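You operate a simulated robot arm through the tools that you are given. There is no shell and no other tool. Be economical: measure what you need, move in short steps, check, and stop when the job is done.

You run a simulated robot arm. Do the job below in one go: nothing can be reset, and whatever is moved stays where it is left.

TASK
Take the teal cup and leave it on top of the purple ball ring.

The check looks at the end state, three seconds after you hand in, the way a careful person would. Anything else that was tipped, shoved, dropped, spilled or broken makes it a failure.

THE ROBOT
A 6-joint arm with a two-finger parallel gripper, fixed in place. Base frame: the origin is at the foot of the arm, x ahead of it, y to its left, z up; the work surface is at about z = 0. Lengths are in m, angles in degrees, forces in N, time in s.
With the tool pointing down near the work surface it reaches from about 0.14 to 0.58 m from the base axis. Its first joint turns from -66.0 to 66.0 degrees. Payload 2.1 kg.
The TCP is the grasp point between the finger pads, 0.03 m short of the fingertips. In the tool frame z runs along the fingers and y along their closing line. Largest opening 0.094 m; finger width 0.028, thickness 0.01; the body of the gripper, 0.05 by 0.096 m, starts 0.055 m behind the TCP.
Orientation is told as [roll, pitch, yaw] about the base's x, y, z axes, in that order, counted from this pose: with the fingers straight down and closing along the base's y, the tool's x points along the base's -x, its y along +y and its z along -z.

THE INTERFACE
- The arm moves only by the tool send_rows. Its argument "targets" is text: rows parted by semicolons, each of 6 numbers parted by spaces: the shift along the base's x, y, z in units of 20 mm (1.0 is 20 mm), then the turn, a rotation vector about the base's x, y, z in units of 4 degrees (1.0 is 4 degrees). In form: x y z wx wy wz; .... A call has 1 to 12 rows; each row shifts and turns the commanded pose from where the row before left it. "hand" is the opening in per cent of the stroke, from 0 (shut) to 100 (fully open), set as the call begins (left out, the last holds). A call with a number of a shift or a turn outside -1 to 1 is refused whole. Rows are played at 5 a second. More than 0.05 m and 8.6 degrees between two rows, or a gripper value outside its range, and nothing of the call is played. Where a pose cannot be reached the arm comes as near as it can. A force on the tool above 40 N (or 10 N above the force at the start of the call, whichever is more), or a blocked arm, ends the call early, and 0.2 s more pass. Each finger travels about 0.072 m/s and halts on what it meets, pressing with about 38 N; the grip force reading is that of the motor and also rises with nothing between the fingers. The clock runs only during rows and for 0.2 s after the last one: add rows that do not move to give the fingers time. The reply holds the time, the measured pose of the TCP, the force on the tool along the base axes, the opening and the grip force, in the units named above and with some noise.
- Cameras (640 x 400 px; columns grow to the right, rows downward): "scene" is fixed at [0.0455, -0.3637, 0.4855]; the picture's right is [0.85, -0.52, 0.00], its down [-0.29, -0.47, -0.83] and it looks along [0.43, 0.71, -0.56] (base axes); focal length 355 px, centre (320, 200). "wrist" rides on the gripper at [-0.037, 0, -0.058] in the tool frame; the picture's right is [0.00, -1.00, 0.00], its down [0.97, 0.00, -0.24] and it looks along [0.24, 0.00, 0.97] (tool axes); focal length 218 px, centre (320, 200). There is no depth. A picture from a camera that has moved, and an enlarged one, comes with that camera's place and axes in the base frame and with its lens.
- get_image(camera): a new picture of that camera. It takes no simulated time.
- zoom(camera, box): a new picture of the part [left, top, right, bottom] of that camera's present view, enlarged. It takes no simulated time.
- finish_job(): hands the job in; it is judged then, once.

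Go step by step. Nothing tells you positions but the pictures and the camera data: compare them with the known pose of the tool, close in by small moves and look again before you grip or let go. The budget is 90 turns and 36 pictures, counting those below and the enlarged ones. Unless the task says otherwise, let go and move clear before handing in, and close with one line.

The tools are called after "Emit:" as name(argument=value, ...) on one line, values as JSON. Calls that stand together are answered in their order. send_rows: Moves the arm, as the interface text tells. Its arguments: {"type":"object","properties":{"targets":{"type":"string"},"hand":{"type":"number"}},"required":["targets"]} The other tools are called the same way: get_image (camera) takes a picture; zoom (camera, box) takes an enlarged picture of a part of a camera's view; finish_job () hands the job in.

At the start:

```text
time_s: 0.0
ee_pos: [0.2479, 0.1612, 0.2424]
tcp_rot: [-0.1, 0.0, 0.1]
wrist_force: [0.1, -0.5, 0.3]
grip_width: 0.0938
finger_force: 0.1
```

scene: 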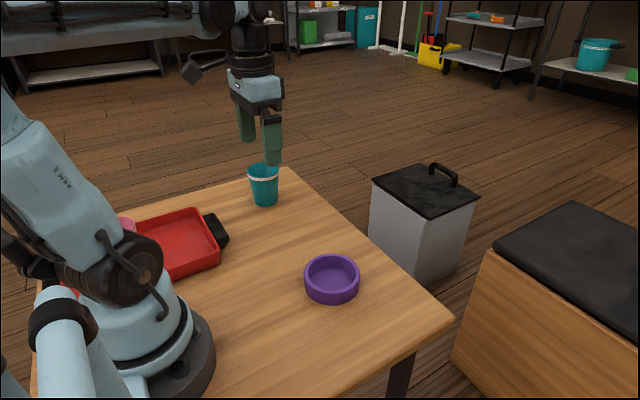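
wrist: 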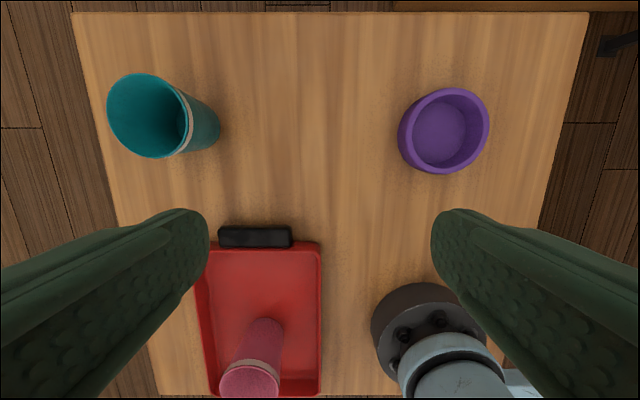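

The teal cup is at about (0.307, 0.320), roughly 0.083 tall, and the purple ring is near (0.298, 0.003). I'll move over the cup at the current height, then look again.

Emit:
send_rows(targets="0.36 0.99 0 0 0 0;0.36 0.99 0 0 0 0;0.36 0.99 0 0 0 0;0.36 0.99 0 0 0 0;0.36 0.99 0 0 0 0;0.36 0.99 0 0 0 0;0.36 0.99 0 0 0 0;0.36 0.99 0 0 0 0;0 0 0 0 0 0;0 0 0 0 0 0", hand=100)

Emit:
zoom(camera="scene", box=[270, 220, 400, 320])

Emit:
get_image(camera="wrist")

Emit:
zoom(camera="scene", box=[200, 120, 330, 220])

```text
time_s: 2.2
ee_pos: [0.3049, 0.3195, 0.244]
tcp_rot: [0.0, -0.1, -0.1]
wrist_force: [0.1, -0.3, -0.6]
grip_width: 0.0941
finger_force: 0.0
```

```text
4.00 times, centred on (335, 270) of scene
camera zoom: at [0.0455, -0.3637, 0.4855], right [0.85, -0.52, 0.0], down [-0.29, -0.47, -0.83], along [0.43, 0.71, -0.56], focal length 1419 px, centre (260, -80)
```

zoom: 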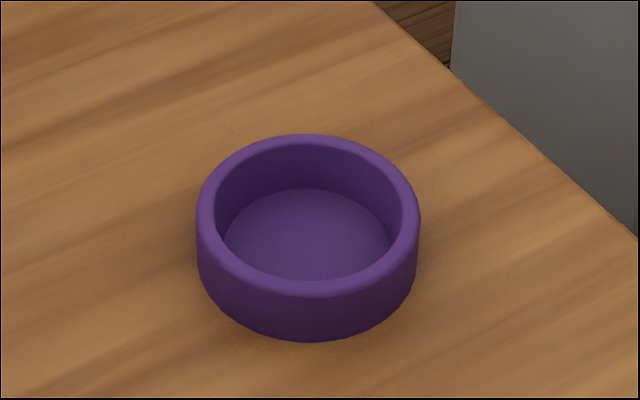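

```text
32 pictures are left
camera wrist: at [0.3417, 0.3195, 0.3017], right [0.0, -1.0, 0.0], down [-0.97, 0.0, 0.24], along [-0.24, 0.0, -0.97], focal length 218 px, centre (320, 200)
```

wrist: 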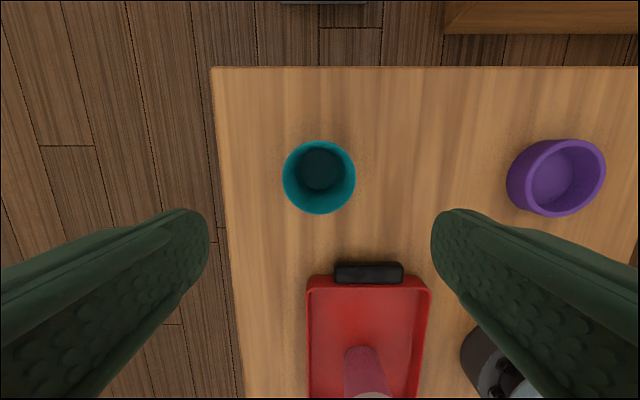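

```text
4.00 times, centred on (265, 170) of scene
camera zoom: at [0.0455, -0.3637, 0.4855], right [0.85, -0.52, 0.0], down [-0.29, -0.47, -0.83], along [0.43, 0.71, -0.56], focal length 1419 px, centre (540, 320)
```

zoom: 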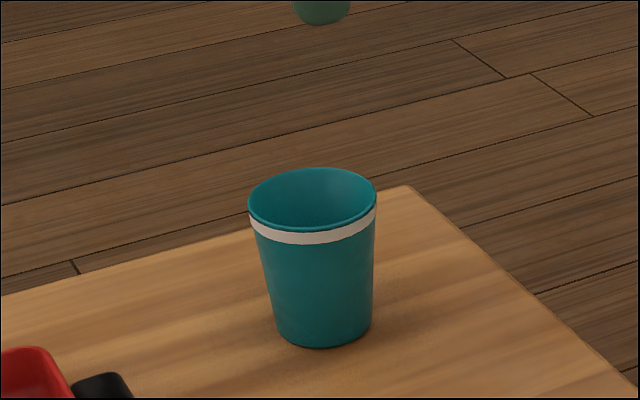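

The cup is at about (0.310, 0.320), with a rim about 0.074 across and a height of about 0.083. The ring is a dish with a floor wide enough for the cup's base. I'll come down partway and check the centring.

Emit:
send_rows(targets="0.2 0.03 -1 0 0 0;0 0 -1 0 0 0;0 0 -1 0 0 0;0 0 -1 0 0 0;0 0 -1 0 0 0;0 0 -0.6 0 0 0;0 0 0 0 0 0;0 0 0 0 0 0")

Emit:
get_image(camera="wrist")

Emit:
zoom(camera="scene", box=[200, 80, 360, 220])

```text
time_s: 4.0
ee_pos: [0.3099, 0.3225, 0.13]
tcp_rot: [0.0, -0.1, 0.0]
wrist_force: [0.6, -0.1, -0.2]
grip_width: 0.0938
finger_force: 0.1
```

```text
30 pictures are left
camera wrist: at [0.3465, 0.3224, 0.1872], right [0.0, -1.0, 0.0], down [-0.97, 0.0, 0.24], along [-0.24, 0.0, -0.97], focal length 218 px, centre (320, 200)
```

wrist: 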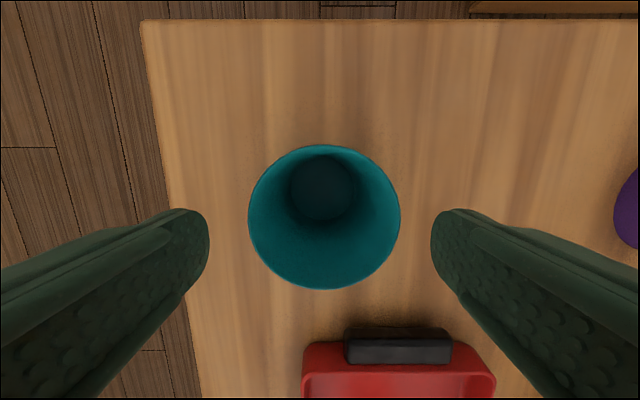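

```text
2.86 times, centred on (280, 150) of scene
camera zoom: at [0.0455, -0.3637, 0.4855], right [0.85, -0.52, 0.0], down [-0.29, -0.47, -0.83], along [0.43, 0.71, -0.56], focal length 1014 px, centre (434, 343)
```

zoom: 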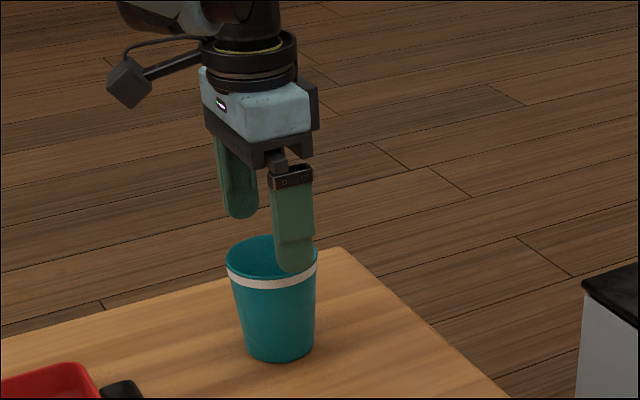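

The cup centre comes out at (0.312, 0.320), so a small correction is needed. I'll go down to grasp height (z ≈ 0.067) and then close.

Emit:
send_rows(targets="0.1 -0.12 0 0 0 0;0 0 -0.8 0 0 0;0 0 -0.8 0 0 0;0 0 -0.8 0 0 0;0 0 -0.75 0 0 0;0 0 0 0 0 0;0 0 0 0 0 0")

Emit:
get_image(camera="wrist")

```text
time_s: 5.6
ee_pos: [0.3104, 0.3178, 0.0649]
tcp_rot: [0.0, -0.1, 0.0]
wrist_force: [0.1, -0.1, 0.3]
grip_width: 0.0941
finger_force: 0.0
```

```text
28 pictures are left
camera wrist: at [0.3485, 0.3181, 0.1229], right [0.0, -1.0, 0.0], down [-0.97, 0.0, 0.24], along [-0.24, 0.0, -0.97], focal length 218 px, centre (320, 200)
```

wrist: 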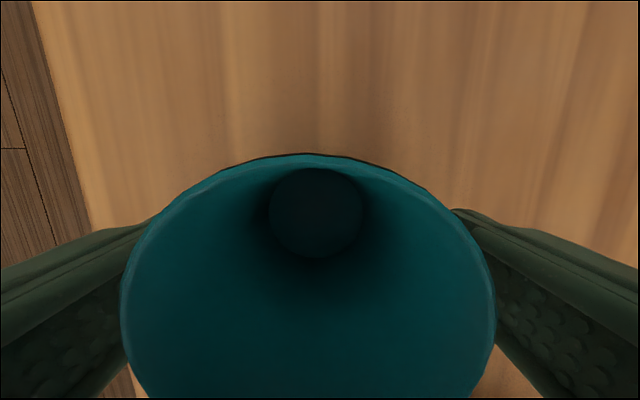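

The cup sits between the fingers, within about 2 mm of centred in y. Closing now.

Emit:
send_rows(targets="0 0.08 0 0 0 0;0 0 0 0 0 0;0 0 0 0 0 0;0 0 0 0 0 0;0 0 0 0 0 0", hand=40)

```text
time_s: 6.8
ee_pos: [0.3113, 0.3194, 0.0659]
tcp_rot: [0.0, 0.0, 0.1]
wrist_force: [0.2, -0.6, 0.6]
grip_width: 0.0711
finger_force: 37.9
```

The grip holds at 0.071 wide with 38 N. I'll lift straight up and check the cup.

Emit:
send_rows(targets="0 0 0.5 0 0 0;0 0 0.8 0 0 0;0 0 0.9 0 0 0;0 0 0.9 0 0 0;0 0 0.9 0 0 0;0 0 0 0 0 0")

Emit:
get_image(camera="scene")

```text
time_s: 8.2
ee_pos: [0.3099, 0.3208, 0.1457]
tcp_rot: [0.0, -0.1, 0.0]
wrist_force: [0.3, -0.1, -0.1]
grip_width: 0.0712
finger_force: 38.5
```

```text
27 pictures are left
```

scene: 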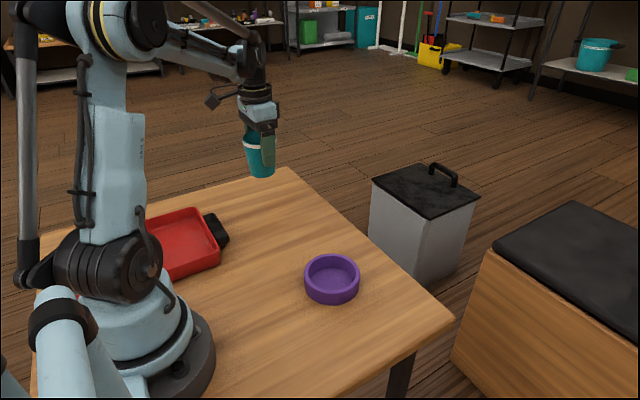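

The cup is held. I'll carry it partway toward the ring, stopping where the wrist camera can still see the ring so I can measure it better.

Emit:
send_rows(targets="0 -0.6 0.2 0 0 0;0 -0.9 0.2 0 0 0;0 -1 0.2 0 0 0;0 -1 0.2 0 0 0;0 -1 0.2 0 0 0;0 -1 0 0 0 0;0 -1 0 0 0 0;0 -0.6 0 0 0 0;0 -0.4 0 0 0 0;0 0 0 0 0 0;0 0 0 0 0 0")

Emit:
get_image(camera="wrist")

Emit:
zoom(camera="scene", box=[220, 80, 420, 320])

```text
time_s: 10.6
ee_pos: [0.3078, 0.1705, 0.1659]
tcp_rot: [0.0, -0.1, 0.0]
wrist_force: [0.1, -0.7, -0.3]
grip_width: 0.0713
finger_force: 38.3
```

```text
26 pictures are left
camera wrist: at [0.3468, 0.1699, 0.224], right [0.0, -1.0, 0.0], down [-0.97, 0.0, 0.24], along [-0.24, 0.0, -0.97], focal length 218 px, centre (320, 200)
```

wrist: 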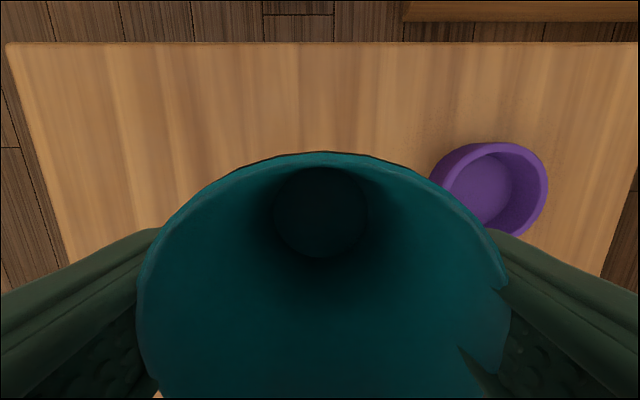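

```text
1.67 times, centred on (320, 200) of scene
camera zoom: at [0.0455, -0.3637, 0.4855], right [0.85, -0.52, 0.0], down [-0.29, -0.47, -0.83], along [0.43, 0.71, -0.56], focal length 591 px, centre (320, 200)
```

zoom: 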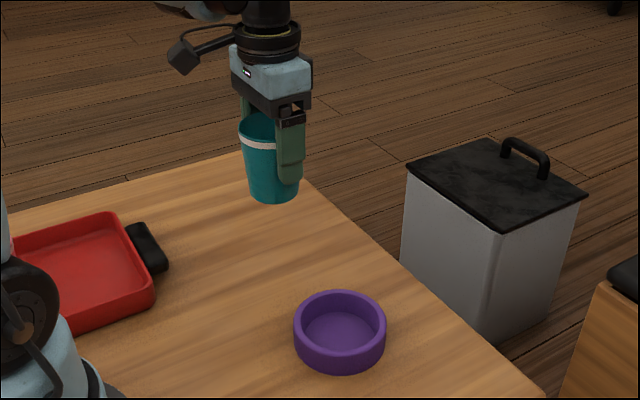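

The cup hangs upright and centred on the TCP. The ring looks to be near (0.308, 0.010). I'll move to y ≈ 0.01 behind the ring, so the wrist camera sees it straight ahead of the cup.

Emit:
send_rows(targets="0 -0.6 0 0 0 0;-0.2 -1 0 0 0 0;-0.5 -1 0 0 0 0;-0.6 -1 0 0 0 0;-0.6 -1 0 0 0 0;-0.6 -1 0 0 0 0;-0.6 -1 0 0 0 0;-0.6 -0.8 0 0 0 0;-0.4 -0.6 0 0 0 0;0 0 0 0 0 0;0 0 0 0 0 0")

Emit:
get_image(camera="wrist")

```text
time_s: 13.0
ee_pos: [0.2272, 0.0096, 0.163]
tcp_rot: [0.0, -0.1, 0.0]
wrist_force: [-0.1, 0.1, 0.1]
grip_width: 0.0713
finger_force: 38.0
```

```text
24 pictures are left
camera wrist: at [0.2655, 0.0095, 0.2209], right [0.0, -1.0, 0.0], down [-0.97, 0.0, 0.24], along [-0.24, 0.0, -0.97], focal length 218 px, centre (320, 200)
```

wrist: 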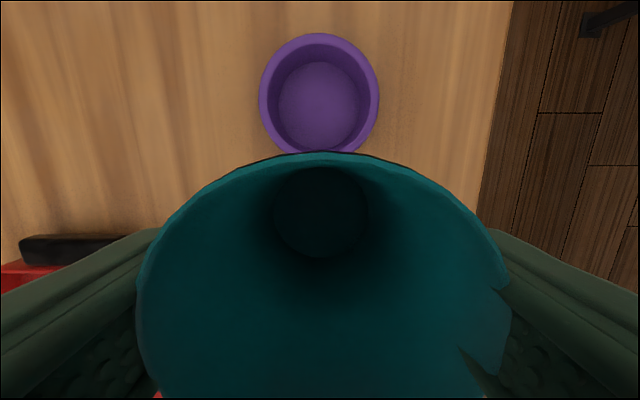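

The ring centre measures (0.304, 0.010). Its inner floor is about 0.076 across, and the cup base about 0.060. I'll move above it, lower partway and check.

Emit:
send_rows(targets="0.5 0 0 0 0 0;0.8 0 0 0 0 0;0.9 0 0 0 0 0;0.9 0 0 0 0 0;0.75 0 0 0 0 0;0 0 -0.8 0 0 0;0 0 -0.9 0 0 0;0 0 -0.7 0 0 0;0 0 0 0 0 0;0 0 0 0 0 0")

Emit:
zoom(camera="scene", box=[250, 170, 410, 310])

Emit:
get_image(camera="wrist")

```text
time_s: 15.2
ee_pos: [0.3061, 0.0102, 0.1203]
tcp_rot: [-0.1, -0.2, -0.1]
wrist_force: [0.4, -0.7, 0.0]
grip_width: 0.0709
finger_force: 37.4
```

```text
2.86 times, centred on (330, 240) of scene
camera zoom: at [0.0455, -0.3637, 0.4855], right [0.85, -0.52, 0.0], down [-0.29, -0.47, -0.83], along [0.43, 0.71, -0.56], focal length 1014 px, centre (291, 86)
```

zoom: 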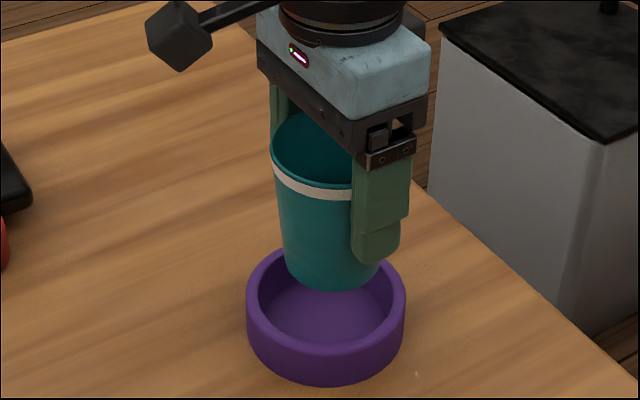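

```text
22 pictures are left
camera wrist: at [0.3423, 0.011, 0.1769], right [0.0, -1.0, 0.0], down [-0.97, 0.0, 0.24], along [-0.24, 0.0, -0.97], focal length 218 px, centre (320, 200)
```

wrist: 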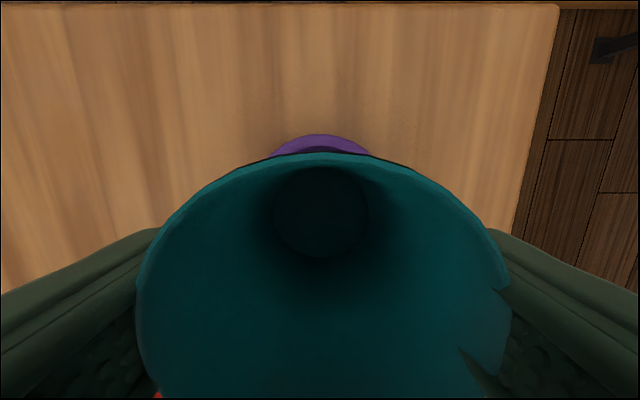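

The far rim edge in the wrist view and the scene offsets both put the ring centre nearer x ≈ 0.301. I'll shift 4 mm back and lower gently toward the dish floor.

Emit:
send_rows(targets="-0.22 0 0 0 0 0;0 0 -0.4 0 0 0;0 0 -0.4 0 0 0;0 0 -0.4 0 0 0;0 0 -0.4 0 0 0;0 0 -0.2 0 0 0;0 0 0 0 0 0;0 0 0 0 0 0")

Emit:
zoom(camera="scene", box=[250, 170, 410, 310])

```text
time_s: 17.0
ee_pos: [0.3025, 0.0108, 0.0825]
tcp_rot: [0.0, -0.1, -0.1]
wrist_force: [-0.7, -0.1, 0.2]
grip_width: 0.0711
finger_force: 37.9
```

```text
2.86 times, centred on (330, 240) of scene
camera zoom: at [0.0455, -0.3637, 0.4855], right [0.85, -0.52, 0.0], down [-0.29, -0.47, -0.83], along [0.43, 0.71, -0.56], focal length 1014 px, centre (291, 86)
```

zoom: 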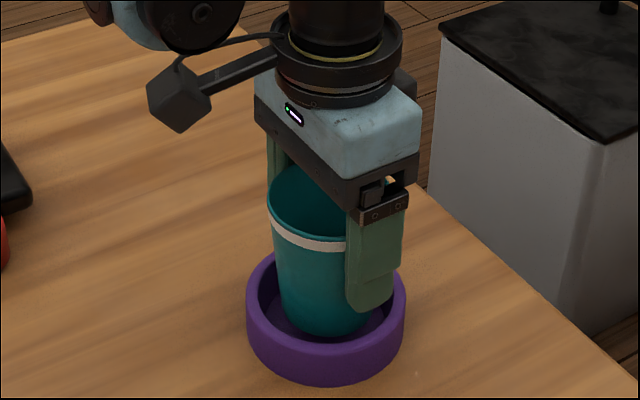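

The cup is inside the dish and centred, with no contact yet. I'll lower in tiny steps and watch the vertical force.

Emit:
send_rows(targets="0 0 -0.1 0 0 0;0 0 -0.1 0 0 0;0 0 -0.1 0 0 0;0 0 0 0 0 0")

```text
time_s: 18.0
ee_pos: [0.3013, 0.0096, 0.079]
tcp_rot: [0.0, -0.1, 0.0]
wrist_force: [-0.6, -0.1, -0.6]
grip_width: 0.0713
finger_force: 38.0
```

Emit:
send_rows(targets="0 0 -0.1 0 0 0;0 0 -0.1 0 0 0;0 0 0 0 0 0")

Emit:
zoom(camera="scene", box=[290, 220, 370, 310])

```text
time_s: 18.8
ee_pos: [0.3031, 0.0102, 0.0731]
tcp_rot: [0.0, -0.1, -0.1]
wrist_force: [-0.1, -0.6, -0.6]
grip_width: 0.0708
finger_force: 37.9
```

```text
4.44 times, centred on (330, 265) of scene
camera zoom: at [0.0455, -0.3637, 0.4855], right [0.85, -0.52, 0.0], down [-0.29, -0.47, -0.83], along [0.43, 0.71, -0.56], focal length 1577 px, centre (276, -89)
```

zoom: 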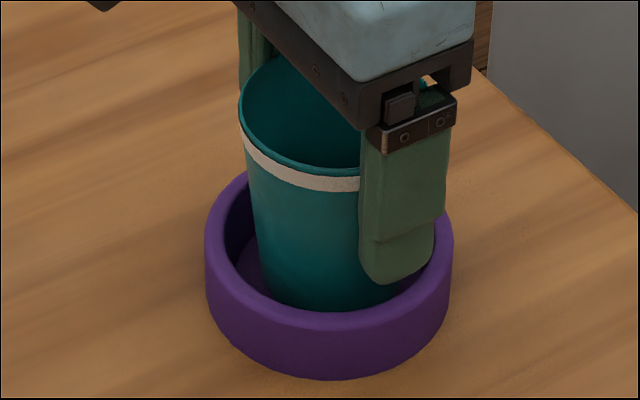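

No contact yet, and the fingertips are still about 1 cm above the rim. I'll continue down 1 mm at a time.

Emit:
send_rows(targets="0 0 -0.06 0 0 0;0 0 -0.06 0 0 0;0 0 0 0 0 0")

```text
time_s: 19.6
ee_pos: [0.3023, 0.0098, 0.0707]
tcp_rot: [-0.1, -0.2, 0.0]
wrist_force: [0.2, -0.1, -0.8]
grip_width: 0.0711
finger_force: 38.0
```

Emit:
send_rows(targets="0 0 -0.06 0 0 0;0 0 0 0 0 0")

```text
time_s: 20.2
ee_pos: [0.3017, 0.0101, 0.0692]
tcp_rot: [-0.1, -0.1, 0.0]
wrist_force: [0.0, 0.5, -0.5]
grip_width: 0.0709
finger_force: 37.9
```

Emit:
send_rows(targets="0 0 -0.05 0 0 0;0 0 0 0 0 0")

Emit:
zoom(camera="scene", box=[290, 220, 370, 310])

```text
time_s: 20.8
ee_pos: [0.3022, 0.0096, 0.0698]
tcp_rot: [0.0, 0.1, -0.1]
wrist_force: [-0.3, -0.7, 3.3]
grip_width: 0.071
finger_force: 38.1
```

```text
4.44 times, centred on (330, 265) of scene
camera zoom: at [0.0455, -0.3637, 0.4855], right [0.85, -0.52, 0.0], down [-0.29, -0.47, -0.83], along [0.43, 0.71, -0.56], focal length 1577 px, centre (276, -89)
```

zoom: 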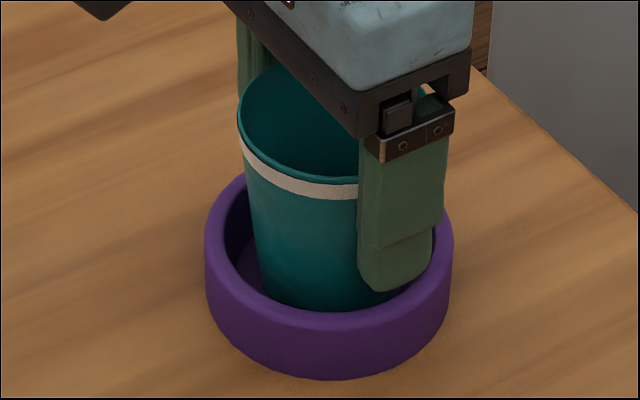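

Contact: 3.3 N upward, and the cup is standing on the dish floor. The fingertips at z ≈ 0.039 are above the rim (about 0.03), so I'll open.

Emit:
send_rows(targets="0 0 0 0 0 0;0 0 0 0 0 0;0 0 0 0 0 0", hand=95)

Emit:
get_image(camera="wrist")

Emit:
zoom(camera="scene", box=[250, 170, 410, 310])

```text
time_s: 21.6
ee_pos: [0.3016, 0.0108, 0.0691]
tcp_rot: [0.0, -0.1, -0.1]
wrist_force: [0.2, 0.2, 0.4]
grip_width: 0.089
finger_force: 0.1
```

```text
18 pictures are left
camera wrist: at [0.3392, 0.0105, 0.1266], right [0.0, -1.0, 0.0], down [-0.97, 0.0, 0.24], along [-0.24, 0.0, -0.97], focal length 218 px, centre (320, 200)
```

wrist: 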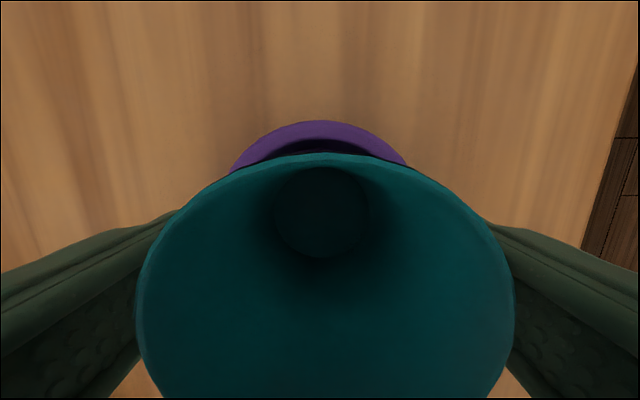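

```text
2.86 times, centred on (330, 240) of scene
camera zoom: at [0.0455, -0.3637, 0.4855], right [0.85, -0.52, 0.0], down [-0.29, -0.47, -0.83], along [0.43, 0.71, -0.56], focal length 1014 px, centre (291, 86)
```

zoom: 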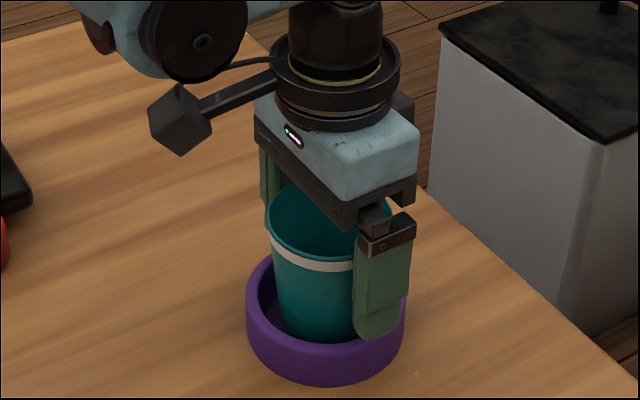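

The cup is released and standing centred, with a gap to the finger on each side. I'll rise straight up and clear.

Emit:
send_rows(targets="0 0 0.3 0 0 0;0 0 0.6 0 0 0;0 0 0.8 0 0 0;0 0 1 0 0 0;0 0 1 0 0 0;0 0 1 0 0 0;0 0 1 0 0 0;0 0 0 0 0 0;0 0 0 0 0 0")

Emit:
get_image(camera="scene")

Emit:
zoom(camera="scene", box=[250, 170, 410, 310])

```text
time_s: 23.6
ee_pos: [0.3018, 0.0099, 0.1795]
tcp_rot: [0.0, -0.1, -0.1]
wrist_force: [-0.6, -0.6, -0.6]
grip_width: 0.0892
finger_force: 0.1
```

```text
16 pictures are left
```

scene: 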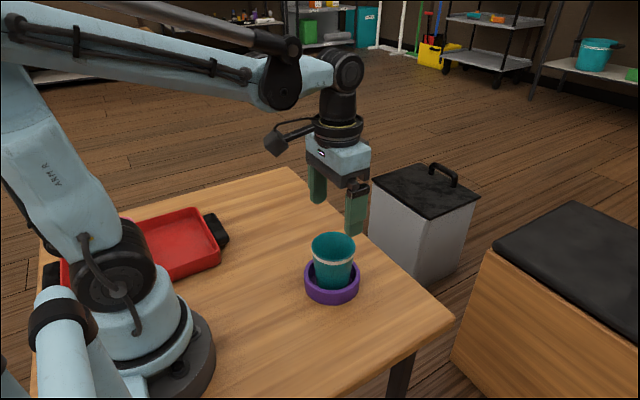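

```text
2.86 times, centred on (330, 240) of scene
camera zoom: at [0.0455, -0.3637, 0.4855], right [0.85, -0.52, 0.0], down [-0.29, -0.47, -0.83], along [0.43, 0.71, -0.56], focal length 1014 px, centre (291, 86)
```

zoom: 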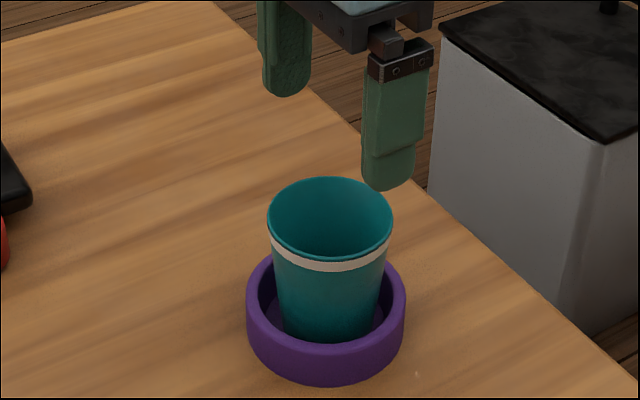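

The cup stands upright in the purple ring, the gripper is clear above it, and nothing else in view has moved. I'm handing in.

Emit:
finish_job()

```text
The job is handed in.
```

The teal cup is standing upright, centred on the floor inside the purple ball ring; I let go, moved the arm clear and handed the job in.
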